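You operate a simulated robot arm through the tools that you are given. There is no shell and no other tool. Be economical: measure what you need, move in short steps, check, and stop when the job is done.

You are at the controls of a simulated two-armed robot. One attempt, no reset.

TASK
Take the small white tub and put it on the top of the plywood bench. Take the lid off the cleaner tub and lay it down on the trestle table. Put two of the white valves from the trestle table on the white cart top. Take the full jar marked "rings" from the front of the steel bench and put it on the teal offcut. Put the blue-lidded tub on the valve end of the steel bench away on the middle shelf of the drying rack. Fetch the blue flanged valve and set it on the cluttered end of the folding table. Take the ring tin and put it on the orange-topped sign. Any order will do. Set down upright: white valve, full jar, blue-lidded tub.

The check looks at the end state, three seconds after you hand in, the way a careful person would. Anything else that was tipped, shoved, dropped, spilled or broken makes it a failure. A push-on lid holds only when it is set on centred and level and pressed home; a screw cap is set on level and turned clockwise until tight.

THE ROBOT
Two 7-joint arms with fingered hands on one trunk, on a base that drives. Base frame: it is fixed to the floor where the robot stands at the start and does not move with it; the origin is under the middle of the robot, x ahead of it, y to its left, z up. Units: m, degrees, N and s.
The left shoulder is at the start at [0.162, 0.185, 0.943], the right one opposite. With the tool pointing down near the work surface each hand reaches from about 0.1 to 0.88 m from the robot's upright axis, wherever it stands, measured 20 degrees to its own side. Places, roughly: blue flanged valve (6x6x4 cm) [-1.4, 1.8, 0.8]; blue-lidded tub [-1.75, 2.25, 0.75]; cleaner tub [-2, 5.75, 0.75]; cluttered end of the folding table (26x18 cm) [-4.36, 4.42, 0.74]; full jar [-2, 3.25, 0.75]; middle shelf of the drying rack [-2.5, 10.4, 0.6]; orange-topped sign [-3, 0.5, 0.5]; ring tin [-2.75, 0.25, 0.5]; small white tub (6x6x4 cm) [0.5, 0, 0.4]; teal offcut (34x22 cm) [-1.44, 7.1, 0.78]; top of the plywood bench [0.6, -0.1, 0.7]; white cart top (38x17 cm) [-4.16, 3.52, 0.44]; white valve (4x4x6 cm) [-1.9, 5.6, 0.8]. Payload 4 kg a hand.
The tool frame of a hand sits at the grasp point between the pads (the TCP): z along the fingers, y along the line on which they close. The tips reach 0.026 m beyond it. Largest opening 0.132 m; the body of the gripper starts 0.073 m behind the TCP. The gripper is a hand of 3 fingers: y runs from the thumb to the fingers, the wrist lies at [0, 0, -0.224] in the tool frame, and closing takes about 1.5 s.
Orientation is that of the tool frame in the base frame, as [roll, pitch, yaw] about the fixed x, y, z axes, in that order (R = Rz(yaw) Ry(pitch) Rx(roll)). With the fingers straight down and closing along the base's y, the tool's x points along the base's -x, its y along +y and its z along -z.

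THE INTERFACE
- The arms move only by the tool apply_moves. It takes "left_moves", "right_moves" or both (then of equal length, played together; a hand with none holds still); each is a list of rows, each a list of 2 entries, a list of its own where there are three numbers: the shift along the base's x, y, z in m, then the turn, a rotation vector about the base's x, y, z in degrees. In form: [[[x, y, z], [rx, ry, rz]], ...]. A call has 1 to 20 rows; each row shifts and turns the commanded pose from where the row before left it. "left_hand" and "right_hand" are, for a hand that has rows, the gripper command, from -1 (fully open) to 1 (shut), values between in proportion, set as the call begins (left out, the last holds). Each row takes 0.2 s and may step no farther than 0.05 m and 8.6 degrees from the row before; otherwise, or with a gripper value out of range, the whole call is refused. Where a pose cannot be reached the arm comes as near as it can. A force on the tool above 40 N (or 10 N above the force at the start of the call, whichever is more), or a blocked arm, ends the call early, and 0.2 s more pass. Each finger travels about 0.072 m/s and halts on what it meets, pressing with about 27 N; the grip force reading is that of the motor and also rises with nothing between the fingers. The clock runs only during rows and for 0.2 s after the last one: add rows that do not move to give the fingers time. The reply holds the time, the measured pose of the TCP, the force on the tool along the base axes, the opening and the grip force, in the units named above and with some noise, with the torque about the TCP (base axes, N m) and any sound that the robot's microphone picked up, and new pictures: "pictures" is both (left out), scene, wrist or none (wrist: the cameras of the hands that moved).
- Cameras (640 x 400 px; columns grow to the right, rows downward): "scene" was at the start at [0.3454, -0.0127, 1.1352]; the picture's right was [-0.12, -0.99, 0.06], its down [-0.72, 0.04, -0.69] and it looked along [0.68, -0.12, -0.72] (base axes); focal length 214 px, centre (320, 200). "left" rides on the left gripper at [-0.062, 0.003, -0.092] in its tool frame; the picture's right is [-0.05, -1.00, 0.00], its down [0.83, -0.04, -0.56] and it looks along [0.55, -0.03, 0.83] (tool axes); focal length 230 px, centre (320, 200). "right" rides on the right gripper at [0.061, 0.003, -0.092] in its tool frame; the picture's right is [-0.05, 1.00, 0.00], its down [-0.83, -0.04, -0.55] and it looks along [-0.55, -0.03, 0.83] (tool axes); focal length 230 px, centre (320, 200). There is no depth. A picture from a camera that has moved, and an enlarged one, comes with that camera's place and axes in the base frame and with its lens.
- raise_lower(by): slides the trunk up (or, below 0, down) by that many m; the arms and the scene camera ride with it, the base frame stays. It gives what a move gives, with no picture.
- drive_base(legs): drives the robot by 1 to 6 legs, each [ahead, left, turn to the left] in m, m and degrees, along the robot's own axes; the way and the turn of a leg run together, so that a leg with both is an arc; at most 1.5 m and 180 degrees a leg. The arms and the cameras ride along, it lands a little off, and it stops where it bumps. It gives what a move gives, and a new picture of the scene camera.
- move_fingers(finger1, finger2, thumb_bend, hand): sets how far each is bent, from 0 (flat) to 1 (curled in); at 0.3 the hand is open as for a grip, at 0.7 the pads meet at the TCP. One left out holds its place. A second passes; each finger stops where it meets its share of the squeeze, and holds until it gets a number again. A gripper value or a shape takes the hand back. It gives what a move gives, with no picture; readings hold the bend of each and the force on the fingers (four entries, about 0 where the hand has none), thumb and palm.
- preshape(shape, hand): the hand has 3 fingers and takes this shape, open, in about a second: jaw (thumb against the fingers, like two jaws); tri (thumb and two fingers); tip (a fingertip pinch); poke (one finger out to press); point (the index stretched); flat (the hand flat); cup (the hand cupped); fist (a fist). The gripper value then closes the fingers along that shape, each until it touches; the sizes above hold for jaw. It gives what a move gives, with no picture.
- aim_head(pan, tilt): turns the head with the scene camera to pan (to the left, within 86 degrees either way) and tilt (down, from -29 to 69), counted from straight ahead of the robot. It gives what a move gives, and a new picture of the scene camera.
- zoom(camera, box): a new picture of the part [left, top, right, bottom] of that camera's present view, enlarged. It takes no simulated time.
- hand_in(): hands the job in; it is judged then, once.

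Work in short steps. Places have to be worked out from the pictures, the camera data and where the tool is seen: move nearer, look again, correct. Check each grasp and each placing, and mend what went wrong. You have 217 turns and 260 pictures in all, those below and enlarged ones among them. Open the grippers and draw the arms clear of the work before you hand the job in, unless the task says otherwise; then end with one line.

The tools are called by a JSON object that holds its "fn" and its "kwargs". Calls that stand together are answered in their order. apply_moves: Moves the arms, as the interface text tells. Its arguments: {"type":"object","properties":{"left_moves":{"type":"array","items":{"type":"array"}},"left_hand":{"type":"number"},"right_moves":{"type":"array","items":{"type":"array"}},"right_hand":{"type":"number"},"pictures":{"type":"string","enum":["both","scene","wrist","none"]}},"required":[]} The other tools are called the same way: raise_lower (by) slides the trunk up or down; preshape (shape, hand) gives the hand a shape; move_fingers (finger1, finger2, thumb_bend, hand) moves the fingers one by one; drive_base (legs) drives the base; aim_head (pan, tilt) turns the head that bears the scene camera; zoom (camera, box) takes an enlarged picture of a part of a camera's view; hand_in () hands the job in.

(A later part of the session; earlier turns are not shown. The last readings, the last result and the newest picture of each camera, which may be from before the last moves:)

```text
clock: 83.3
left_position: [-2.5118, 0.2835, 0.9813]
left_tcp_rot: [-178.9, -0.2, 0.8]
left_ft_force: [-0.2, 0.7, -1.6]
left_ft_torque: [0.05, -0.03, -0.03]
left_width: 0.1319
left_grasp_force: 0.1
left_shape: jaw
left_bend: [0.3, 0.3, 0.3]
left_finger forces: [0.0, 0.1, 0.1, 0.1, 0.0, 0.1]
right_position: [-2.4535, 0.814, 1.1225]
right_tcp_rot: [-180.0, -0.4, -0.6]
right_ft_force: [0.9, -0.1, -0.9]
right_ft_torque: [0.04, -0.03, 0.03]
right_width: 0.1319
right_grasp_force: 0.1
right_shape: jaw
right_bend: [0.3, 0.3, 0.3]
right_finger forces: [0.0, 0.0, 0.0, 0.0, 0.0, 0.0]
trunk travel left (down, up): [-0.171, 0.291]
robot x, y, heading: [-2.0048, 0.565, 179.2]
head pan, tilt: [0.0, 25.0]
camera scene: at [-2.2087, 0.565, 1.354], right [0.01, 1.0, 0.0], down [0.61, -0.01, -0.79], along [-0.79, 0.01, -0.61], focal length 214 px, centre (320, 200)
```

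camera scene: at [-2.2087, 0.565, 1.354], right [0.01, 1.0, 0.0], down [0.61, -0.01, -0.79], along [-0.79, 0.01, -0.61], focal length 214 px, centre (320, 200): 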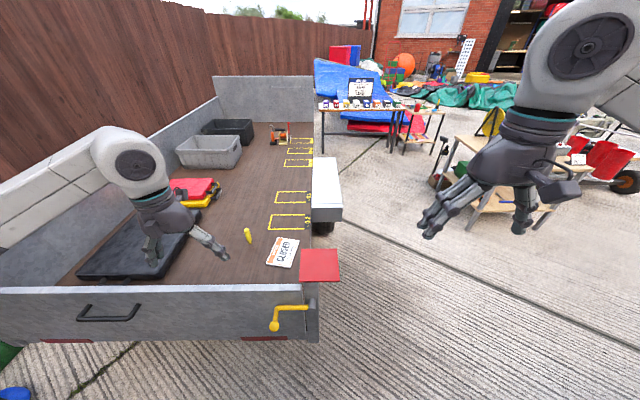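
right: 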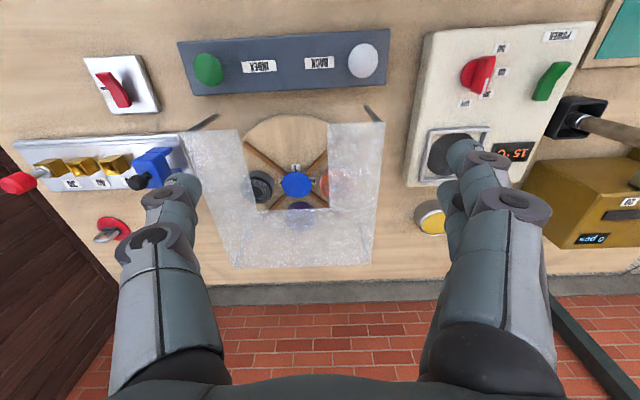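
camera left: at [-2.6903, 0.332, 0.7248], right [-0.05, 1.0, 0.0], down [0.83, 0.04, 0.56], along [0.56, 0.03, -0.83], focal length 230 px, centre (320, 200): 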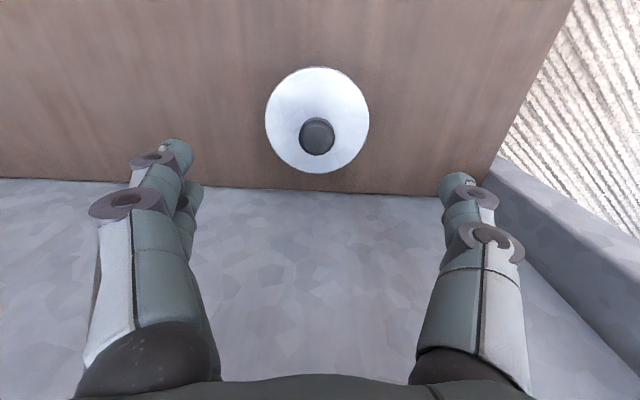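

Arm is clear. I drive around: back, turn left 90°, then back and sideways.

{"fn": "drive_base", "kwargs": {"legs": [[-0.3, 0, 0], [0, 0, 90], [-0.5, 0, 0], [0, -0.8, 0]]}}

```text
clock: 95.6
left_position: [-2.2128, 0.5688, 0.9822]
left_tcp_rot: [-178.7, -0.2, 90.3]
left_ft_force: [0.5, 0.2, 0.0]
left_ft_torque: [-0.01, -0.01, -0.01]
left_width: 0.1319
left_grasp_force: 0.0
left_shape: jaw
left_bend: [0.3, 0.3, 0.3]
left_finger forces: [0.1, 0.1, 0.1, 0.1, 0.0, 0.1]
right_position: [-2.7414, 0.6301, 1.1237]
right_tcp_rot: [180.0, -0.4, 88.7]
right_ft_force: [0.3, -0.1, 0.2]
right_ft_torque: [0.0, -0.01, 0.01]
right_width: 0.1317
right_grasp_force: 0.1
right_shape: jaw
right_bend: [0.3, 0.3, 0.3]
right_finger forces: [0.0, 0.0, 0.0, 0.0, 0.1, 0.0]
trunk travel left (down, up): [-0.171, 0.291]
robot x, y, heading: [-2.4864, 1.075, -91.4]
head pan, tilt: [0.0, 25.0]
camera scene: at [-2.49, 0.8717, 1.3543], right [-1.0, 0.02, 0.0], down [0.01, 0.61, -0.79], along [-0.02, -0.79, -0.61], focal length 214 px, centre (320, 200)
```

scene: 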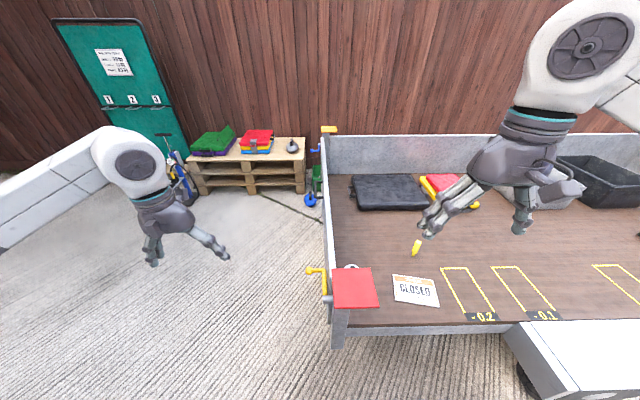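

Clear view; the red plate's post would obstruct the forearm, so I shift the base right (−x) by 0.26 and use the right hand.

{"fn": "drive_base", "kwargs": {"legs": [[0, -0.26, 1.4]]}}

{"fn": "aim_head", "kwargs": {"pan": 8, "tilt": 45}}

```text
clock: 97.4
left_position: [-2.4573, 0.5782, 0.9816]
left_tcp_rot: [-178.7, -0.1, 91.8]
left_ft_force: [-0.2, -0.4, -0.4]
left_ft_torque: [0.01, -0.04, -0.02]
left_width: 0.1319
left_grasp_force: 0.1
left_shape: jaw
left_bend: [0.3, 0.3, 0.3]
left_finger forces: [0.0, 0.0, 0.0, 0.0, 0.0, 0.0]
right_position: [-2.9885, 0.6261, 1.1219]
right_tcp_rot: [180.0, -0.5, 90.5]
right_ft_force: [0.3, 0.0, -0.2]
right_ft_torque: [0.02, -0.02, 0.0]
right_width: 0.1319
right_grasp_force: 0.0
right_shape: jaw
right_bend: [0.3, 0.3, 0.3]
right_finger forces: [0.1, 0.0, 0.1, 0.0, 0.0, 0.0]
trunk travel left (down, up): [-0.171, 0.291]
robot x, y, heading: [-2.7454, 1.0781, -89.8]
head pan, tilt: [0.0, 25.0]
camera scene: at [-2.7437, 0.8738, 1.3543], right [-1.0, -0.01, 0.0], down [0.0, 0.61, -0.79], along [0.0, -0.79, -0.61], focal length 214 px, centre (320, 200)
```

scene: 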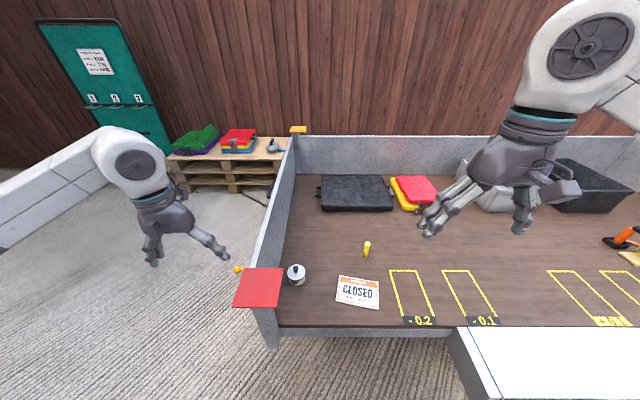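

```text
clock: 98.3
left_position: [-2.4579, 0.5769, 0.9817]
left_tcp_rot: [-178.8, -0.2, 91.8]
left_ft_force: [0.9, -0.8, -0.1]
left_ft_torque: [0.02, 0.04, 0.0]
left_width: 0.1317
left_grasp_force: 0.1
left_shape: jaw
left_bend: [0.3, 0.3, 0.3]
left_finger forces: [0.0, 0.0, 0.1, 0.1, 0.1, 0.0]
right_position: [-2.9887, 0.6247, 1.1224]
right_tcp_rot: [179.9, -0.5, 90.4]
right_ft_force: [0.0, 0.3, 0.4]
right_ft_torque: [0.0, 0.0, 0.03]
right_width: 0.1318
right_grasp_force: 0.1
right_shape: jaw
right_bend: [0.3, 0.3, 0.3]
right_finger forces: [0.0, 0.1, 0.0, 0.1, 0.0, 0.0]
trunk travel left (down, up): [-0.171, 0.291]
robot x, y, heading: [-2.7445, 1.0783, -89.7]
head pan, tilt: [8.0, 45.0]
camera scene: at [-2.7318, 0.8917, 1.327], right [-0.99, -0.14, -0.03], down [-0.1, 0.83, -0.54], along [0.1, -0.53, -0.84], focal length 214 px, centre (320, 200)
```

scene: 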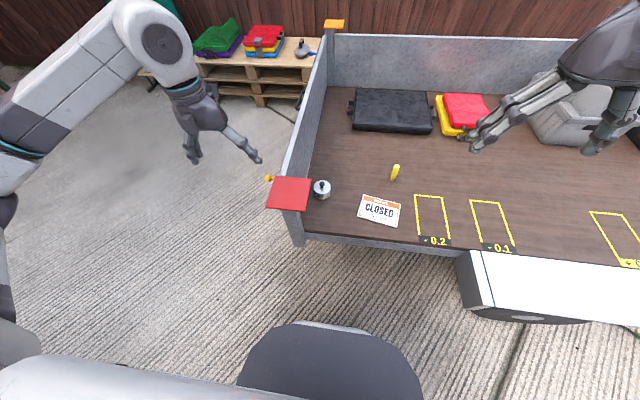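

The tin is plainly visible at [-2.64, 0.335], sign at [-2.906, 0.385]. I bring the right hand over the tin, yawed 60° so the fingers clear the tailgate.

{"fn": "apply_moves", "kwargs": {"right_moves": [[[0.029, -0.0244, -0.0225], [0, 0, 5]], [[0.029, -0.0244, -0.0225], [0, 0, 5]], [[0.029, -0.0244, -0.0225], [0, 0, 5]], [[0.029, -0.0244, -0.0225], [0, 0, 5]], [[0.029, -0.0244, -0.0225], [0, 0, 5]], [[0.029, -0.0244, -0.0225], [0, 0, 5]], [[0.029, -0.0244, -0.0225], [0, 0, 5]], [[0.029, -0.0244, -0.0225], [0, 0, 5]], [[0.029, -0.0244, -0.0225], [0, 0, 5]], [[0.029, -0.0244, -0.0225], [0, 0, 5]], [[0.029, -0.0244, -0.0225], [0, 0, 5]], [[0.029, -0.0244, -0.0225], [0, 0, 5]], [[0, 0, 0], [0, 0, 0]]]}}

```text
clock: 101.1
left_position: [-2.4558, 0.5768, 0.9822]
left_tcp_rot: [-178.8, -0.1, 91.8]
left_ft_force: [0.1, 0.4, -0.6]
left_ft_torque: [0.01, -0.01, -0.02]
left_width: 0.1319
left_grasp_force: 0.1
left_shape: jaw
left_bend: [0.3, 0.3, 0.3]
left_finger forces: [0.0, 0.0, 0.0, 0.0, 0.0, 0.1]
right_position: [-2.6438, 0.3941, 0.8518]
right_tcp_rot: [-179.9, -0.4, 150.4]
right_ft_force: [0.2, 0.4, 0.0]
right_ft_torque: [-0.01, 0.01, 0.0]
right_width: 0.1318
right_grasp_force: 0.1
right_shape: jaw
right_bend: [0.3, 0.3, 0.3]
right_finger forces: [0.1, 0.0, 0.0, 0.0, 0.0, 0.0]
right hand out of reach, approached as far as the arm can: row 11, 12
trunk travel left (down, up): [-0.171, 0.291]
robot x, y, heading: [-2.7468, 1.0791, -89.6]
head pan, tilt: [8.0, 45.0]
camera scene: at [-2.7306, 0.8922, 1.327], right [-0.99, -0.14, -0.03], down [-0.1, 0.84, -0.54], along [0.1, -0.53, -0.84], focal length 214 px, centre (320, 200)
camera right: at [-2.6939, 0.4278, 0.9446], right [0.54, 0.84, 0.0], down [0.7, -0.45, 0.55], along [0.46, -0.3, -0.84], focal length 230 px, centre (320, 200)
```

scene: 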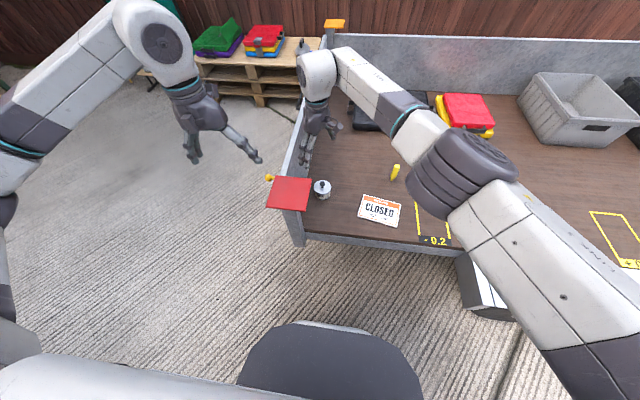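
right: 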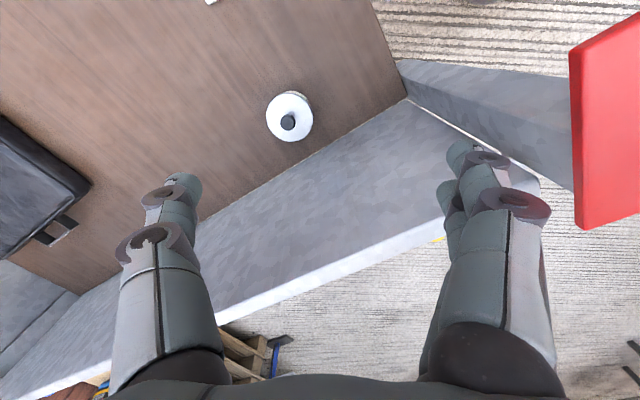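

The arm is near its reach limit, so I drive 0.2 m closer (the hand is well above everything).

{"fn": "drive_base", "kwargs": {"legs": [[0.2, 0, 0]]}}

```text
clock: 102.7
left_position: [-2.4569, 0.374, 0.9823]
left_tcp_rot: [-178.7, -0.2, 91.8]
left_ft_force: [0.4, -0.4, -0.6]
left_ft_torque: [-0.01, -0.02, 0.01]
left_width: 0.1318
left_grasp_force: 0.0
left_shape: jaw
left_bend: [0.3, 0.3, 0.3]
left_finger forces: [0.0, 0.0, 0.0, 0.0, 0.0, 0.1]
right_position: [-2.6444, 0.1935, 0.8518]
right_tcp_rot: [179.9, -0.3, 150.3]
right_ft_force: [0.3, -0.7, -0.3]
right_ft_torque: [-0.01, 0.03, -0.07]
right_width: 0.1319
right_grasp_force: 0.0
right_shape: jaw
right_bend: [0.3, 0.3, 0.3]
right_finger forces: [0.0, 0.1, 0.1, 0.1, 0.0, 0.1]
trunk travel left (down, up): [-0.171, 0.291]
robot x, y, heading: [-2.7445, 0.8738, -89.7]
head pan, tilt: [8.0, 45.0]
camera scene: at [-2.7313, 0.6897, 1.3269], right [-0.99, -0.14, -0.03], down [-0.1, 0.84, -0.54], along [0.1, -0.53, -0.84], focal length 214 px, centre (320, 200)
```

scene: 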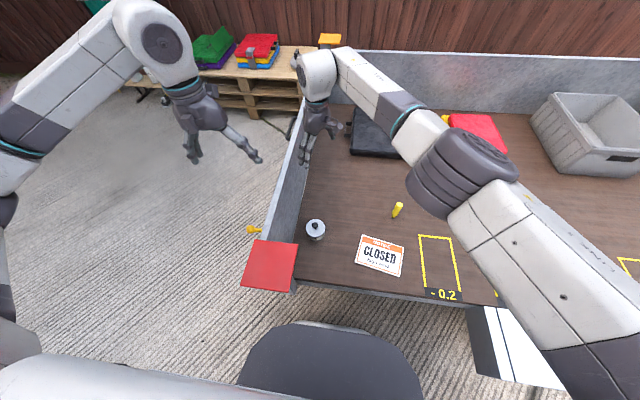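

Now I bring the hand back over the tin and lower to z≈0.68.

{"fn": "apply_moves", "kwargs": {"right_moves": [[[0.001, 0.045, 0], [0, 0, 0]], [[0.001, 0.045, 0], [0, 0, 0]], [[0.001, 0.035, -0.02], [0, 0, 0]], [[0.001, 0.014, -0.04], [0, 0, 0]], [[0.001, 0, -0.045], [0, 0, 0]], [[0, 0, -0.045], [0, 0, 0]], [[0, 0, 0], [0, 0, 0]]]}}

```text
clock: 104.3
left_position: [-2.4574, 0.3761, 0.9821]
left_tcp_rot: [-178.7, -0.1, 91.8]
left_ft_force: [-0.4, -0.1, 0.0]
left_ft_torque: [-0.03, 0.04, 0.0]
left_width: 0.1319
left_grasp_force: 0.1
left_shape: jaw
left_bend: [0.3, 0.3, 0.3]
left_finger forces: [0.1, 0.0, 0.0, 0.0, 0.0, 0.0]
right_position: [-2.6407, 0.3328, 0.7028]
right_tcp_rot: [180.0, -0.4, 150.3]
right_ft_force: [-0.4, 0.3, -0.5]
right_ft_torque: [-0.01, 0.04, -0.01]
right_width: 0.1321
right_grasp_force: 0.1
right_shape: jaw
right_bend: [0.3, 0.3, 0.3]
right_finger forces: [0.0, 0.1, 0.0, 0.1, 0.1, 0.0]
trunk travel left (down, up): [-0.171, 0.291]
robot x, y, heading: [-2.7465, 0.8758, -89.7]
head pan, tilt: [8.0, 45.0]
camera scene: at [-2.7314, 0.6906, 1.327], right [-0.99, -0.14, -0.03], down [-0.1, 0.84, -0.54], along [0.1, -0.53, -0.84], focal length 214 px, centre (320, 200)
camera right: at [-2.6906, 0.3653, 0.7949], right [0.54, 0.84, 0.0], down [0.7, -0.45, 0.55], along [0.46, -0.3, -0.84], focal length 230 px, centre (320, 200)
```

scene: 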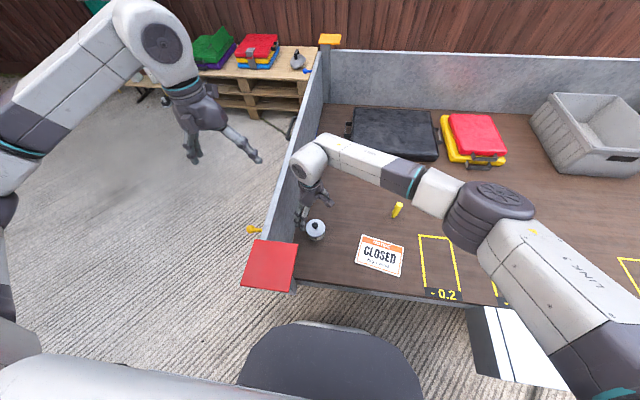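
right: 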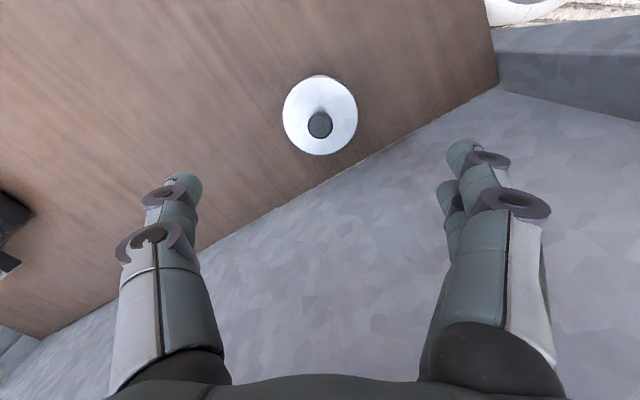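

TCP is centred over the tin. I descend to z≈0.522.

{"fn": "apply_moves", "kwargs": {"right_moves": [[[0, 0, -0.045], [0, 0, 0]], [[0, 0, -0.045], [0, 0, 0]], [[0, 0, -0.045], [0, 0, 0]], [[0, 0, -0.03], [0, 0, 0]], [[0, 0, -0.015], [0, 0, 0]], [[0, 0, 0], [0, 0, 0]]], "right_hand": -0.7, "pictures": "wrist"}}

```text
clock: 105.7
left_position: [-2.4589, 0.3772, 0.984]
left_tcp_rot: [-178.8, 0.1, 91.7]
left_ft_force: [0.0, -1.1, 0.0]
left_ft_torque: [0.0, 0.0, 0.0]
left_width: 0.1315
left_grasp_force: 0.1
left_shape: jaw
left_bend: [0.3, 0.3, 0.3]
left_finger forces: [0.0, 0.0, 0.0, 0.1, 0.0, 0.0]
right_position: [-2.6398, 0.3315, 0.5249]
right_tcp_rot: [-179.9, -0.2, 150.3]
right_ft_force: [-4.7, -1.1, 24.7]
right_ft_torque: [0.99, -0.48, 0.13]
right_width: 0.1117
right_grasp_force: 0.1
right_shape: jaw
right_bend: [0.55, 0.55, 0.5]
right_finger forces: [10.4, 10.7, 0.0, 0.0, 4.2, 0.1]
trunk travel left (down, up): [-0.171, 0.291]
robot x, y, heading: [-2.7435, 0.8769, -89.8]
head pan, tilt: [8.0, 45.0]
camera right: at [-2.6903, 0.3645, 0.6177], right [0.54, 0.84, 0.0], down [0.7, -0.45, 0.55], along [0.47, -0.3, -0.83], focal length 230 px, centre (320, 200)
```

right: 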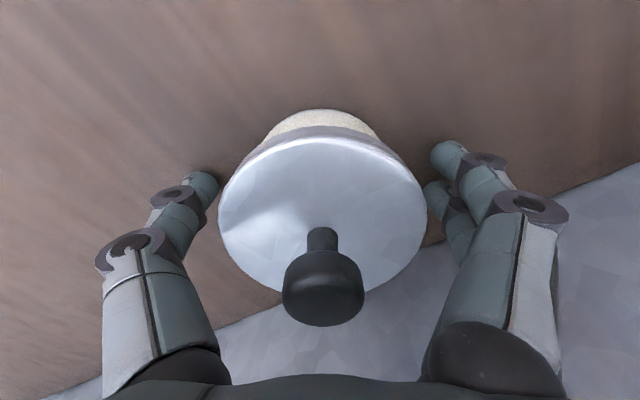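

Fingertips touch the bed. I raise 4 mm and close.

{"fn": "apply_moves", "kwargs": {"right_moves": [[[0, 0, 0.005], [0, 0, 0]], [[0, 0, 0], [0, 0, 0]], [[0, 0, 0], [0, 0, 0]], [[0, 0, 0], [0, 0, 0]], [[0, 0, 0], [0, 0, 0]], [[0, 0, 0], [0, 0, 0]], [[0, 0, 0], [0, 0, 0]]], "right_hand": 0.3, "pictures": "wrist"}}

```text
clock: 107.3
left_position: [-2.4563, 0.3755, 0.9837]
left_tcp_rot: [-178.7, -0.1, 91.6]
left_ft_force: [0.0, -0.2, 0.2]
left_ft_torque: [0.01, 0.03, 0.02]
left_width: 0.132
left_grasp_force: 0.1
left_shape: jaw
left_bend: [0.3, 0.3, 0.3]
left_finger forces: [0.0, 0.0, 0.0, 0.1, 0.1, 0.0]
right_position: [-2.6399, 0.3317, 0.5277]
right_tcp_rot: [179.9, -0.3, 150.3]
right_ft_force: [2.0, 3.5, 4.7]
right_ft_torque: [0.21, -0.16, -0.02]
right_width: 0.0612
right_grasp_force: 26.9
right_shape: jaw
right_bend: [0.73, 0.74, 0.71]
right_finger forces: [16.9, 15.3, 0.1, 0.0, 24.2, 0.1]
trunk travel left (down, up): [-0.171, 0.291]
robot x, y, heading: [-2.7418, 0.8745, -89.7]
head pan, tilt: [8.0, 45.0]
camera right: at [-2.6906, 0.3652, 0.6196], right [0.54, 0.84, 0.0], down [0.7, -0.45, 0.55], along [0.46, -0.3, -0.84], focal length 230 px, centre (320, 200)
```

right: 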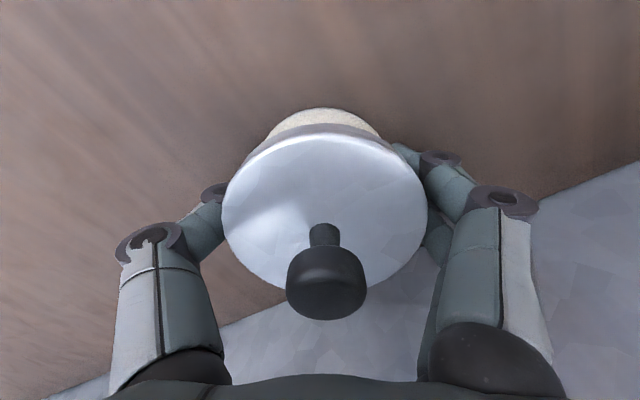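

Grip is on the tin body under the lid (0.061 m). I lift 7 cm and carry it over the sign.

{"fn": "apply_moves", "kwargs": {"right_moves": [[[0, 0, 0.02], [0, 0, 0]], [[0, 0, 0.025], [0, 0, 0]], [[0, 0, 0.025], [0, 0, 0]], [[-0.04, 0.008, 0], [0, 0, 0]], [[-0.045, 0.009, 0], [0, 0, 0]], [[-0.045, 0.009, 0], [0, 0, 0]], [[-0.045, 0.009, 0], [0, 0, 0]], [[-0.045, 0.009, 0], [0, 0, 0]], [[-0.044, 0.008, 0], [0, 0, 0]], [[0, 0, 0], [0, 0, 0]]]}}

```text
clock: 109.5
left_position: [-2.4571, 0.3753, 0.9825]
left_tcp_rot: [-178.6, -0.2, 91.6]
left_ft_force: [0.2, -0.6, 0.1]
left_ft_torque: [0.0, 0.0, 0.0]
left_width: 0.1319
left_grasp_force: 0.1
left_shape: jaw
left_bend: [0.3, 0.3, 0.3]
left_finger forces: [0.1, 0.0, 0.0, 0.0, 0.1, 0.0]
right_position: [-2.9028, 0.386, 0.5957]
right_tcp_rot: [180.0, -0.5, 150.3]
right_ft_force: [1.0, 0.0, -4.3]
right_ft_torque: [0.01, 0.0, 0.03]
right_width: 0.061
right_grasp_force: 27.0
right_shape: jaw
right_bend: [0.73, 0.73, 0.71]
right_finger forces: [13.6, 13.0, 0.0, 0.0, 26.1, 0.0]
trunk travel left (down, up): [-0.171, 0.291]
robot x, y, heading: [-2.7457, 0.8766, -89.8]
head pan, tilt: [8.0, 45.0]
camera scene: at [-2.7305, 0.6894, 1.3267], right [-0.99, -0.14, -0.03], down [-0.1, 0.84, -0.54], along [0.1, -0.53, -0.84], focal length 214 px, centre (320, 200)
camera right: at [-2.9531, 0.4182, 0.6894], right [0.54, 0.84, 0.0], down [0.7, -0.45, 0.55], along [0.46, -0.3, -0.84], focal length 230 px, centre (320, 200)
```

scene: 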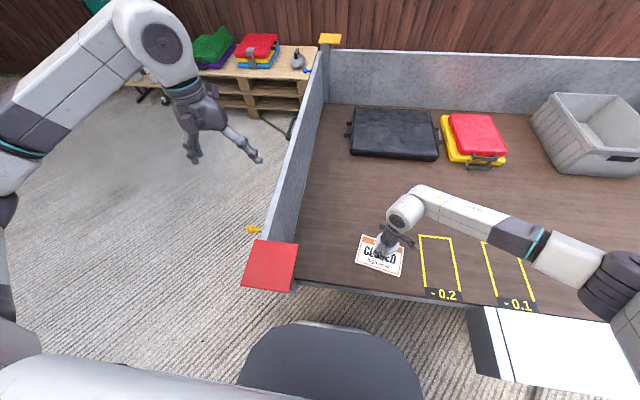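
right: 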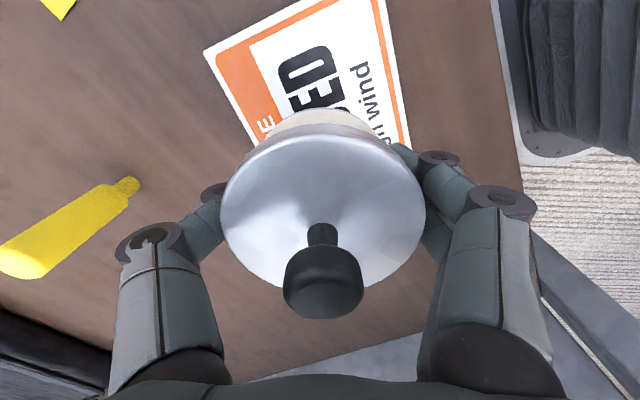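

The sign's centre refines to about [-2.917, 0.395]; I adjust and lower slowly onto it.

{"fn": "apply_moves", "kwargs": {"right_moves": [[[-0.013, 0.009, -0.015], [0, 0, 0]], [[0, 0, -0.025], [0, 0, 0]], [[0, 0, -0.01], [0, 0, 0]], [[0, 0, -0.005], [0, 0, 0]], [[0, 0, 0], [0, 0, 0]]], "pictures": "none"}}

```text
clock: 110.7
left_position: [-2.4564, 0.3755, 0.9828]
left_tcp_rot: [-178.8, -0.2, 91.7]
left_ft_force: [-0.8, -0.3, 0.6]
left_ft_torque: [-0.03, 0.0, 0.0]
left_width: 0.132
left_grasp_force: 0.0
left_shape: jaw
left_bend: [0.3, 0.3, 0.3]
left_finger forces: [0.0, 0.0, 0.0, 0.0, 0.1, 0.1]
right_position: [-2.9165, 0.3935, 0.5406]
right_tcp_rot: [179.9, -0.4, 150.3]
right_ft_force: [-1.0, -0.8, -4.3]
right_ft_torque: [0.0, 0.01, -0.03]
right_width: 0.0608
right_grasp_force: 27.5
right_shape: jaw
right_bend: [0.73, 0.73, 0.71]
right_finger forces: [13.5, 13.0, 0.1, 0.0, 25.9, 0.1]
trunk travel left (down, up): [-0.171, 0.291]
robot x, y, heading: [-2.7405, 0.8789, -89.8]
head pan, tilt: [8.0, 45.0]
```

{"fn": "apply_moves", "kwargs": {"right_moves": [[[0, 0, -0.003], [0, 0, 0]], [[0, 0, -0.003], [0, 0, 0]], [[0, 0, 0], [0, 0, 0]]], "pictures": "wrist"}}

```text
clock: 111.5
left_position: [-2.4564, 0.3747, 0.9814]
left_tcp_rot: [-178.7, -0.2, 91.7]
left_ft_force: [-0.2, -0.6, 0.5]
left_ft_torque: [-0.01, 0.01, -0.03]
left_width: 0.132
left_grasp_force: 0.1
left_shape: jaw
left_bend: [0.3, 0.3, 0.3]
left_finger forces: [0.0, 0.1, 0.0, 0.1, 0.0, 0.1]
right_position: [-2.9162, 0.3934, 0.5343]
right_tcp_rot: [179.9, -0.4, 150.3]
right_ft_force: [0.1, 0.2, -4.2]
right_ft_torque: [-0.02, 0.0, -0.03]
right_width: 0.0609
right_grasp_force: 27.1
right_shape: jaw
right_bend: [0.73, 0.73, 0.71]
right_finger forces: [13.7, 13.1, 0.1, 0.0, 25.7, 0.1]
trunk travel left (down, up): [-0.171, 0.291]
robot x, y, heading: [-2.7465, 0.8748, -89.7]
head pan, tilt: [8.0, 45.0]
camera right: at [-2.9668, 0.4265, 0.628], right [0.54, 0.84, 0.0], down [0.7, -0.45, 0.55], along [0.46, -0.3, -0.84], focal length 230 px, centre (320, 200)
```

right: 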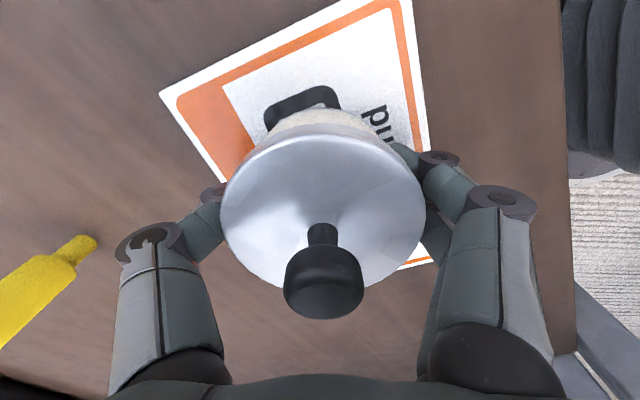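

Still carrying the 4 N weight; I go on down in 2 mm steps.

{"fn": "apply_moves", "kwargs": {"right_moves": [[[0, 0, -0.002], [0, 0, 0]], [[0, 0, -0.002], [0, 0, 0]], [[0, 0, -0.002], [0, 0, 0]], [[0, 0, 0], [0, 0, 0]]], "pictures": "none"}}

```text
clock: 112.5
left_position: [-2.4583, 0.3763, 0.982]
left_tcp_rot: [-178.7, -0.2, 91.6]
left_ft_force: [-0.7, -0.2, -0.2]
left_ft_torque: [-0.02, 0.01, 0.03]
left_width: 0.1317
left_grasp_force: 0.1
left_shape: jaw
left_bend: [0.3, 0.3, 0.3]
left_finger forces: [0.0, 0.1, 0.0, 0.0, 0.0, 0.1]
right_position: [-2.915, 0.392, 0.5349]
right_tcp_rot: [-179.9, 0.0, 150.4]
right_ft_force: [-3.6, 5.8, 25.3]
right_ft_torque: [0.62, -0.07, 0.09]
right_width: 0.0606
right_grasp_force: 27.8
right_shape: jaw
right_bend: [0.74, 0.74, 0.71]
right_finger forces: [25.5, 23.3, 0.0, 0.0, 29.3, 0.1]
trunk travel left (down, up): [-0.171, 0.291]
robot x, y, heading: [-2.7455, 0.8761, -89.9]
head pan, tilt: [8.0, 45.0]
stopped in row 4 (right hand): the force on the tool passed its limit at 41 N (the readings are from after the stop); the commanded pose is now the measured one
```

Firm contact. I open the hand wide and rise.

{"fn": "apply_moves", "kwargs": {"right_moves": [[[0, 0, 0.002], [0, 0, 0]], [[0, 0, 0], [0, 0, 0]], [[0, 0, 0], [0, 0, 0]], [[0, 0, 0], [0, 0, 0]], [[0, 0, 0.03], [0, 0, 0]], [[0, 0, 0.045], [0, 0, 0]], [[0, 0, 0.045], [0, 0, 0]], [[0, 0, 0.045], [0, 0, 0]], [[0, 0, 0.045], [0, 0, 0]], [[0, 0, 0], [0, 0, 0]]], "right_hand": -0.8}}

```text
clock: 114.7
left_position: [-2.4584, 0.3762, 0.9816]
left_tcp_rot: [-178.7, -0.1, 91.6]
left_ft_force: [-1.0, 0.5, -0.2]
left_ft_torque: [-0.01, -0.02, 0.0]
left_width: 0.1318
left_grasp_force: 0.1
left_shape: jaw
left_bend: [0.3, 0.3, 0.3]
left_finger forces: [0.0, 0.0, 0.0, 0.0, 0.0, 0.1]
right_position: [-2.9157, 0.3926, 0.7424]
right_tcp_rot: [-180.0, -0.1, 150.3]
right_ft_force: [0.0, 0.1, -0.5]
right_ft_torque: [0.0, -0.03, 0.0]
right_width: 0.1188
right_grasp_force: 0.0
right_shape: jaw
right_bend: [0.48, 0.48, 0.44]
right_finger forces: [0.0, 0.1, 0.0, 0.1, 0.0, 0.0]
trunk travel left (down, up): [-0.171, 0.291]
robot x, y, heading: [-2.7439, 0.8783, -89.8]
head pan, tilt: [8.0, 45.0]
camera scene: at [-2.7317, 0.6901, 1.3268], right [-0.99, -0.14, -0.03], down [-0.1, 0.84, -0.54], along [0.1, -0.53, -0.84], focal length 214 px, centre (320, 200)
camera right: at [-2.9662, 0.4256, 0.8357], right [0.54, 0.84, 0.0], down [0.7, -0.45, 0.55], along [0.47, -0.3, -0.83], focal length 230 px, centre (320, 200)
```

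scene: 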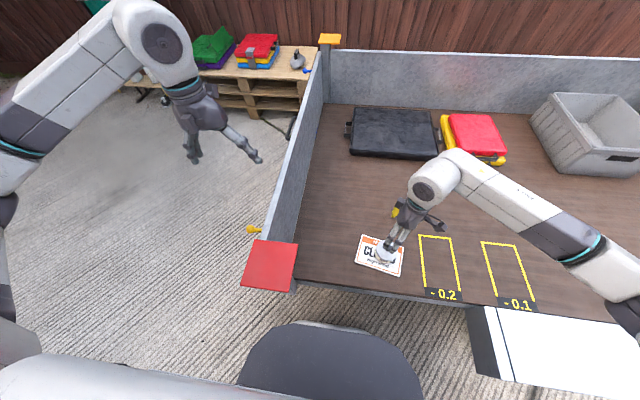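
right: 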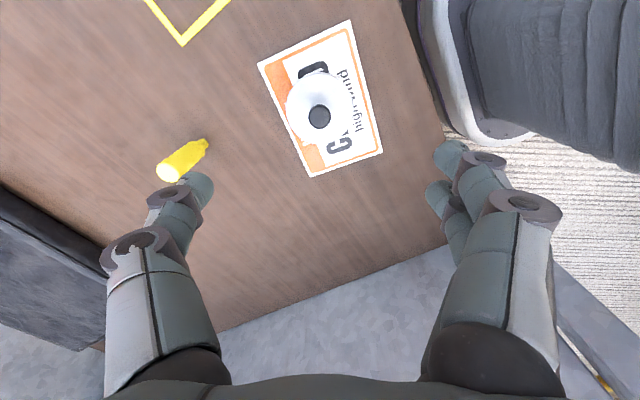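

The tin stands on the sign. I retract the right arm to its carrying pose.

{"fn": "apply_moves", "kwargs": {"right_moves": [[[-0.01, 0.004, 0.042], [0, 0, -7.5]], [[-0.01, 0.004, 0.042], [0, 0, -7.5]], [[-0.01, 0.004, 0.042], [0, 0, -7.5]], [[-0.01, 0.004, 0.042], [0, 0, -7.5]], [[-0.01, 0.004, 0.042], [0, 0, -7.5]], [[-0.01, 0.004, 0.042], [0, 0, -7.5]], [[-0.01, 0.004, 0.042], [0, 0, -7.5]], [[-0.01, 0.004, 0.042], [0, 0, -7.5]]], "pictures": "none", "right_hand": -1}}

```text
clock: 116.5
left_position: [-2.4568, 0.3772, 0.9831]
left_tcp_rot: [-178.7, -0.1, 91.7]
left_ft_force: [-0.1, -0.2, -0.5]
left_ft_torque: [-0.03, -0.02, -0.03]
left_width: 0.1319
left_grasp_force: 0.0
left_shape: jaw
left_bend: [0.3, 0.3, 0.3]
left_finger forces: [0.1, 0.0, 0.1, 0.1, 0.1, 0.0]
right_position: [-2.9961, 0.4251, 1.0806]
right_tcp_rot: [180.0, -0.2, 90.2]
right_ft_force: [1.1, 0.1, 0.6]
right_ft_torque: [-0.04, 0.02, -0.01]
right_width: 0.1319
right_grasp_force: 0.1
right_shape: jaw
right_bend: [0.3, 0.3, 0.3]
right_finger forces: [0.0, 0.1, 0.0, 0.0, 0.0, 0.0]
trunk travel left (down, up): [-0.171, 0.291]
robot x, y, heading: [-2.7431, 0.8724, -89.8]
head pan, tilt: [8.0, 45.0]
```

I drive to the south end of the steel bench: back, sideways, then turn around to face it.

{"fn": "drive_base", "kwargs": {"legs": [[-0.3, 0, 0], [0, 1.25, 0], [0.15, 0, 0], [0, 0, 180]]}}

{"fn": "aim_head", "kwargs": {"pan": 0, "tilt": 20}}

```text
clock: 132.8
left_position: [-1.7951, 1.5271, 0.9825]
left_tcp_rot: [-178.8, -0.2, -88.0]
left_ft_force: [-0.3, 0.2, -0.1]
left_ft_torque: [0.0, 0.0, -0.01]
left_width: 0.1321
left_grasp_force: 0.1
left_shape: jaw
left_bend: [0.3, 0.3, 0.3]
left_finger forces: [0.1, 0.0, 0.0, 0.0, 0.1, 0.1]
right_position: [-1.2554, 1.481, 1.0802]
right_tcp_rot: [-180.0, -0.1, -89.5]
right_ft_force: [-0.1, -0.9, -1.3]
right_ft_torque: [0.0, 0.01, 0.02]
right_width: 0.1318
right_grasp_force: 0.0
right_shape: jaw
right_bend: [0.3, 0.3, 0.3]
right_finger forces: [0.0, 0.1, 0.1, 0.1, 0.0, 0.0]
trunk travel left (down, up): [-0.171, 0.291]
robot x, y, heading: [-1.5023, 1.0257, 90.4]
head pan, tilt: [8.0, 45.0]
camera scene: at [-1.5166, 1.2121, 1.3269], right [0.99, 0.14, -0.03], down [0.11, -0.83, -0.54], along [-0.1, 0.53, -0.84], focal length 214 px, centre (320, 200)
```

scene: 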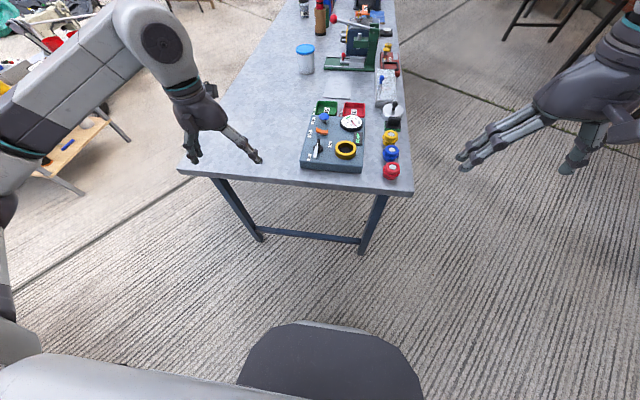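

```text
clock: 133.7
left_position: [-1.7944, 1.5256, 0.9823]
left_tcp_rot: [-178.7, -0.1, -88.1]
left_ft_force: [-0.1, 0.0, 0.2]
left_ft_torque: [-0.01, -0.03, 0.01]
left_width: 0.1317
left_grasp_force: 0.1
left_shape: jaw
left_bend: [0.3, 0.3, 0.3]
left_finger forces: [0.1, 0.0, 0.0, 0.0, 0.0, 0.0]
right_position: [-1.2566, 1.4812, 1.0793]
right_tcp_rot: [-180.0, -0.1, -89.3]
right_ft_force: [0.2, -0.4, -0.1]
right_ft_torque: [-0.01, 0.03, 0.0]
right_width: 0.1319
right_grasp_force: 0.0
right_shape: jaw
right_bend: [0.3, 0.3, 0.3]
right_finger forces: [0.0, 0.1, 0.0, 0.0, 0.1, 0.0]
trunk travel left (down, up): [-0.171, 0.291]
robot x, y, heading: [-1.5071, 1.0268, 90.4]
head pan, tilt: [0.0, 20.0]
camera scene: at [-1.5054, 1.2328, 1.3619], right [1.0, 0.01, 0.0], down [0.0, -0.54, -0.84], along [-0.01, 0.84, -0.54], focal length 214 px, centre (320, 200)
```

scene: 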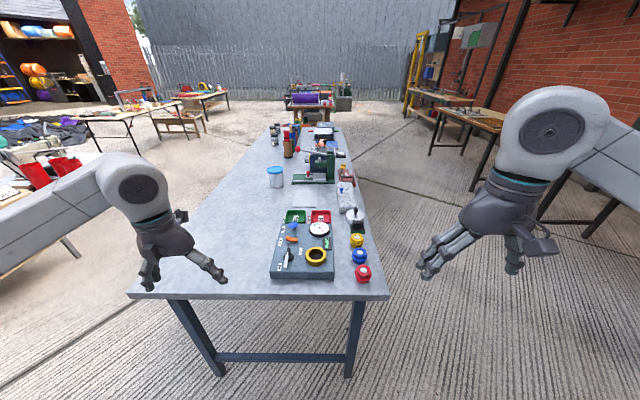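

{"fn": "zoom", "kwargs": {"camera": "scene", "box": [250, 190, 410, 290]}}

{"fn": "zoom", "kwargs": {"camera": "scene", "box": [230, 90, 390, 190]}}

```text
4.00 times, centred on (330, 240) of scene
camera zoom: at [-1.5054, 1.2328, 1.3619], right [1.0, 0.01, 0.0], down [0.0, -0.54, -0.84], along [-0.01, 0.84, -0.54], focal length 858 px, centre (280, 40)
```

zoom: 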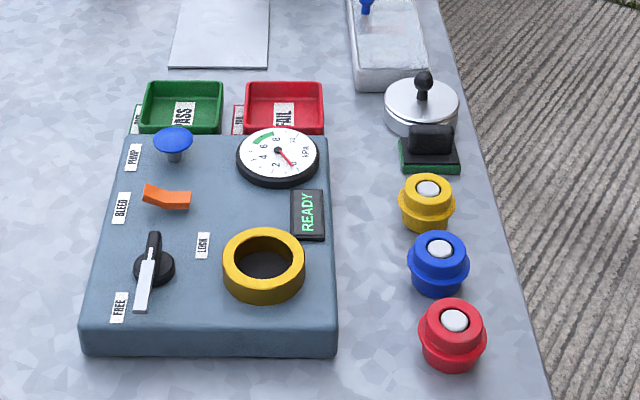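

```text
4.00 times, centred on (310, 140) of scene
camera zoom: at [-1.5054, 1.2328, 1.3619], right [1.0, 0.01, 0.0], down [0.0, -0.54, -0.84], along [-0.01, 0.84, -0.54], focal length 858 px, centre (360, 440)
```

zoom: 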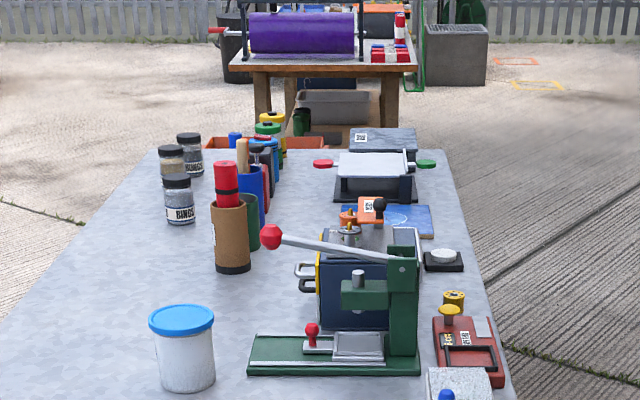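

The blue flanged valve sits at about [-1.37, 1.777], between the red and yellow ones 7.7 cm apart; closing along x is right. I drive 0.1 m nearer.

{"fn": "drive_base", "kwargs": {"legs": [[0.1, 0, 0]]}}

{"fn": "apply_moves", "kwargs": {"right_moves": [[[-0.02, 0.04, 0], [0, 0, 0]], [[-0.02, 0.04, -0.01], [0, 0, 0]], [[-0.02, 0.04, -0.02], [0, 0, 0]], [[-0.02, 0.035, -0.025], [0, 0, 0]], [[-0.02, 0.03, -0.03], [0, 0, 0]], [[-0.013, 0.01, -0.03], [0, 0, 0]], [[0, 0, -0.03], [0, 0, 0]], [[0, 0, 0], [0, 0, 0]]], "right_hand": -0.6, "pictures": "wrist"}}

```text
clock: 134.8
left_position: [-1.7955, 1.6269, 0.9819]
left_tcp_rot: [-178.8, -0.3, -88.0]
left_ft_force: [0.6, 0.6, -0.8]
left_ft_torque: [0.01, -0.03, -0.02]
left_width: 0.132
left_grasp_force: 0.1
left_shape: jaw
left_bend: [0.3, 0.3, 0.3]
left_finger forces: [0.0, 0.1, 0.0, 0.0, 0.0, 0.0]
right_position: [-1.2558, 1.5823, 1.0806]
right_tcp_rot: [179.9, -0.2, -89.4]
right_ft_force: [-0.2, 1.0, -0.1]
right_ft_torque: [-0.03, -0.02, -0.02]
right_width: 0.132
right_grasp_force: 0.0
right_shape: jaw
right_bend: [0.3, 0.3, 0.3]
right_finger forces: [0.1, 0.0, 0.0, 0.1, 0.0, 0.0]
trunk travel left (down, up): [-0.171, 0.291]
robot x, y, heading: [-1.5065, 1.1282, 90.3]
head pan, tilt: [0.0, 20.0]
camera scene: at [-1.5062, 1.3335, 1.362], right [1.0, 0.01, 0.0], down [0.0, -0.54, -0.84], along [-0.01, 0.84, -0.54], focal length 214 px, centre (320, 200)
```

scene: 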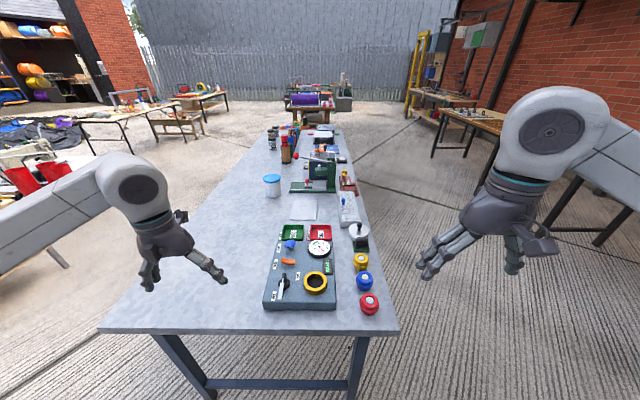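

```text
clock: 136.7
left_position: [-1.7945, 1.6255, 0.9822]
left_tcp_rot: [-178.7, -0.2, -88.0]
left_ft_force: [0.5, -0.1, -0.3]
left_ft_torque: [0.0, -0.01, -0.01]
left_width: 0.1321
left_grasp_force: 0.1
left_shape: jaw
left_bend: [0.3, 0.3, 0.3]
left_finger forces: [0.0, 0.0, 0.0, 0.1, 0.0, 0.0]
right_position: [-1.3706, 1.7765, 0.9358]
right_tcp_rot: [180.0, -0.1, -89.4]
right_ft_force: [0.1, 0.9, -0.1]
right_ft_torque: [0.01, -0.01, 0.0]
right_width: 0.1059
right_grasp_force: 0.1
right_shape: jaw
right_bend: [0.59, 0.59, 0.55]
right_finger forces: [0.0, 0.0, 0.1, 0.0, 0.0, 0.1]
trunk travel left (down, up): [-0.171, 0.291]
robot x, y, heading: [-1.5053, 1.1228, 90.5]
head pan, tilt: [0.0, 20.0]
camera right: at [-1.3721, 1.7154, 1.0291], right [-1.0, 0.04, 0.0], down [0.03, 0.83, 0.55], along [0.02, 0.55, -0.83], focal length 230 px, centre (320, 200)
```

right: 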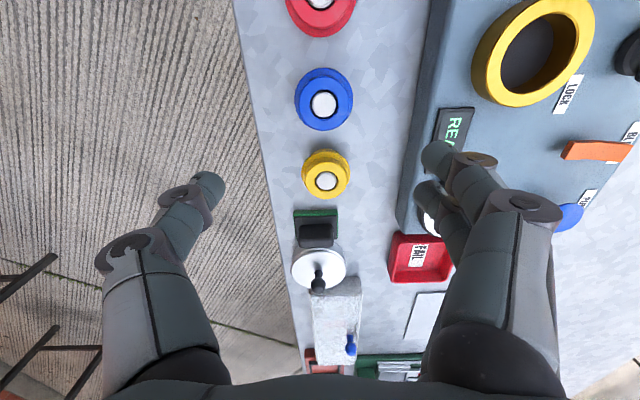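

Blue valve refined to [-1.374, 1.758], top ~0.785. I shift and descend to z≈0.778.

{"fn": "apply_moves", "kwargs": {"right_moves": [[[-0.003, -0.018, -0.03], [0, 0, 0]], [[0, 0, -0.045], [0, 0, 0]], [[0, 0, -0.045], [0, 0, 0]], [[0, 0, -0.025], [0, 0, 0]], [[0, 0, -0.012], [0, 0, 0]], [[0, 0, 0], [0, 0, 0]]], "pictures": "wrist"}}

```text
clock: 137.7
left_position: [-1.7949, 1.6254, 0.9828]
left_tcp_rot: [-178.7, -0.1, -88.0]
left_ft_force: [1.2, -0.2, -1.2]
left_ft_torque: [-0.02, 0.02, 0.0]
left_width: 0.1321
left_grasp_force: 0.1
left_shape: jaw
left_bend: [0.3, 0.3, 0.3]
left_finger forces: [0.0, 0.0, 0.1, 0.0, 0.0, 0.0]
right_position: [-1.3757, 1.7606, 0.8054]
right_tcp_rot: [179.3, 0.6, -89.5]
right_ft_force: [0.3, -4.8, 15.0]
right_ft_torque: [-0.18, -0.51, -0.21]
right_width: 0.1054
right_grasp_force: 0.1
right_shape: jaw
right_bend: [0.6, 0.59, 0.55]
right_finger forces: [2.9, 1.0, 0.0, 0.0, 11.1, 0.1]
trunk travel left (down, up): [-0.171, 0.291]
robot x, y, heading: [-1.504, 1.1249, 90.2]
head pan, tilt: [0.0, 20.0]
stopped in row 5 (right hand): the force on the tool passed its limit at 48 N (the readings are from after the stop); the commanded pose is now the measured one
camera right: at [-1.3767, 1.6981, 0.8973], right [-1.0, 0.04, 0.01], down [0.04, 0.83, 0.56], along [0.01, 0.56, -0.83], focal length 230 px, centre (320, 200)
```

right: 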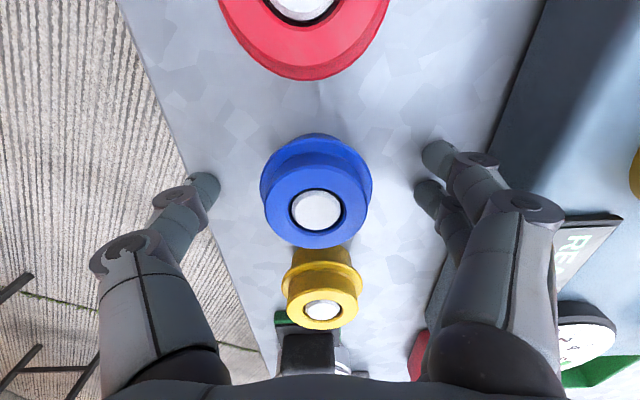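

Tips touched the bench (top ≈0.777); the valve is centred. I raise 5 mm and close.

{"fn": "apply_moves", "kwargs": {"right_moves": [[[0, -0.003, 0.006], [0, 0, 0]], [[0, 0, 0], [0, 0, 0]], [[0, 0, 0], [0, 0, 0]], [[0, 0, 0], [0, 0, 0]], [[0, 0, 0], [0, 0, 0]], [[0, 0, 0], [0, 0, 0]]], "right_hand": 0.4, "pictures": "none"}}

```text
clock: 139.1
left_position: [-1.7943, 1.6273, 0.9818]
left_tcp_rot: [-178.7, -0.2, -88.1]
left_ft_force: [-0.5, -0.4, 1.1]
left_ft_torque: [0.02, 0.02, 0.03]
left_width: 0.1318
left_grasp_force: 0.1
left_shape: jaw
left_bend: [0.3, 0.3, 0.3]
left_finger forces: [0.0, 0.1, 0.1, 0.0, 0.0, 0.0]
right_position: [-1.3744, 1.7583, 0.809]
right_tcp_rot: [179.3, 0.3, -89.4]
right_ft_force: [-1.5, 0.0, -0.8]
right_ft_torque: [-0.01, 0.02, -0.02]
right_width: 0.0387
right_grasp_force: 26.6
right_shape: jaw
right_bend: [0.74, 0.74, 0.72]
right_finger forces: [13.0, 12.1, 0.0, 0.1, 24.4, 0.0]
trunk travel left (down, up): [-0.171, 0.291]
robot x, y, heading: [-1.5043, 1.1268, 90.5]
head pan, tilt: [0.0, 20.0]
```

Gripped (0.039 m, on the body above the flange). I lift it clear.

{"fn": "apply_moves", "kwargs": {"right_moves": [[[0, 0, 0.03], [0, 0, 0]], [[0, 0, 0.045], [0, 0, 0]], [[0, 0, 0.045], [0, 0, 0]], [[0, -0.02, 0.045], [0, 0, 0]], [[0.02, -0.04, 0.02], [0, 0, 0]], [[0.02, -0.04, 0.02], [0, 0, 0]], [[0.02, -0.04, 0.02], [0, 0, 0]], [[0.02, -0.04, 0.02], [0, 0, 0]], [[0, 0, 0], [0, 0, 0]]]}}

```text
clock: 141.1
left_position: [-1.7956, 1.6276, 0.9812]
left_tcp_rot: [-178.7, -0.2, -88.0]
left_ft_force: [0.6, 0.4, -0.4]
left_ft_torque: [0.0, 0.03, -0.02]
left_width: 0.1319
left_grasp_force: 0.0
left_shape: jaw
left_bend: [0.3, 0.3, 0.3]
left_finger forces: [0.0, 0.1, 0.1, 0.1, 0.1, 0.1]
right_position: [-1.2961, 1.5797, 1.0524]
right_tcp_rot: [179.5, 0.2, -89.5]
right_ft_force: [0.1, -0.4, -0.4]
right_ft_torque: [-0.01, -0.02, -0.02]
right_width: 0.0388
right_grasp_force: 27.0
right_shape: jaw
right_bend: [0.74, 0.74, 0.72]
right_finger forces: [13.3, 12.4, 0.0, 0.0, 24.3, 0.2]
trunk travel left (down, up): [-0.171, 0.291]
robot x, y, heading: [-1.5044, 1.1277, 90.4]
head pan, tilt: [0.0, 20.0]
camera scene: at [-1.5067, 1.3344, 1.3616], right [1.0, 0.01, 0.0], down [0.0, -0.54, -0.84], along [-0.01, 0.84, -0.54], focal length 214 px, centre (320, 200)
camera right: at [-1.2965, 1.5175, 1.1446], right [-1.0, 0.04, 0.01], down [0.04, 0.83, 0.56], along [0.02, 0.56, -0.83], focal length 230 px, centre (320, 200)
```

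scene: 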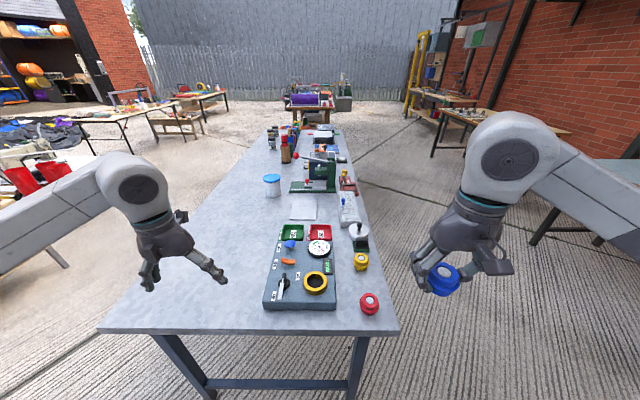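
right: 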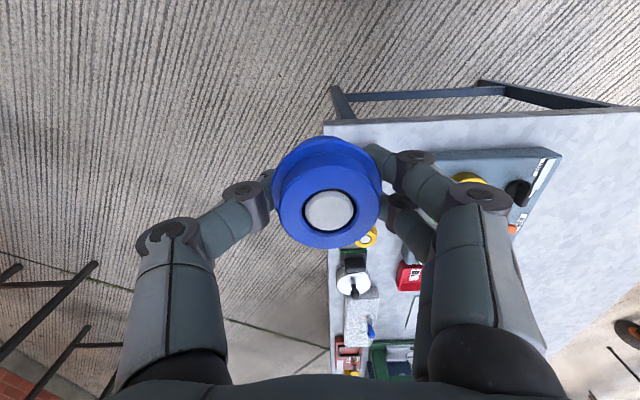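

The valve is secure. I drive west then north along the aisle toward the folding table and look.

{"fn": "drive_base", "kwargs": {"legs": [[0, 1.15, 0], [1.4, 0, 0], [0.5, 0, 0], [0, 0, 40]]}}

```text
clock: 157.9
left_position: [-3.1971, 3.2069, 0.9832]
left_tcp_rot: [-178.6, -0.3, -48.3]
left_ft_force: [0.7, -0.6, -0.4]
left_ft_torque: [-0.02, 0.01, 0.01]
left_width: 0.1319
left_grasp_force: 0.1
left_shape: jaw
left_bend: [0.3, 0.3, 0.3]
left_finger forces: [0.0, 0.0, 0.0, 0.1, 0.0, 0.0]
right_position: [-2.783, 3.4893, 1.0538]
right_tcp_rot: [179.4, 0.2, -49.7]
right_ft_force: [-0.2, -0.1, -0.9]
right_ft_torque: [-0.01, 0.01, -0.01]
right_width: 0.0387
right_grasp_force: 26.7
right_shape: jaw
right_bend: [0.74, 0.74, 0.72]
right_finger forces: [13.3, 12.4, 0.0, 0.1, 24.3, 0.0]
trunk travel left (down, up): [-0.171, 0.291]
robot x, y, heading: [-2.6577, 3.0086, 130.0]
head pan, tilt: [0.0, 20.0]
camera scene: at [-2.7875, 3.1649, 1.362], right [0.76, 0.65, 0.0], down [0.35, -0.41, -0.84], along [-0.55, 0.64, -0.54], focal length 214 px, centre (320, 200)
```

scene: 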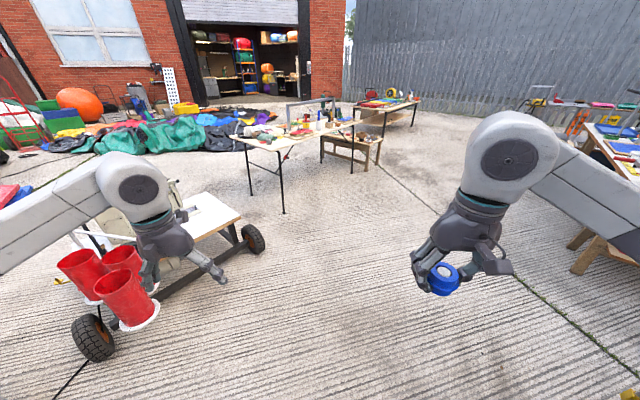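

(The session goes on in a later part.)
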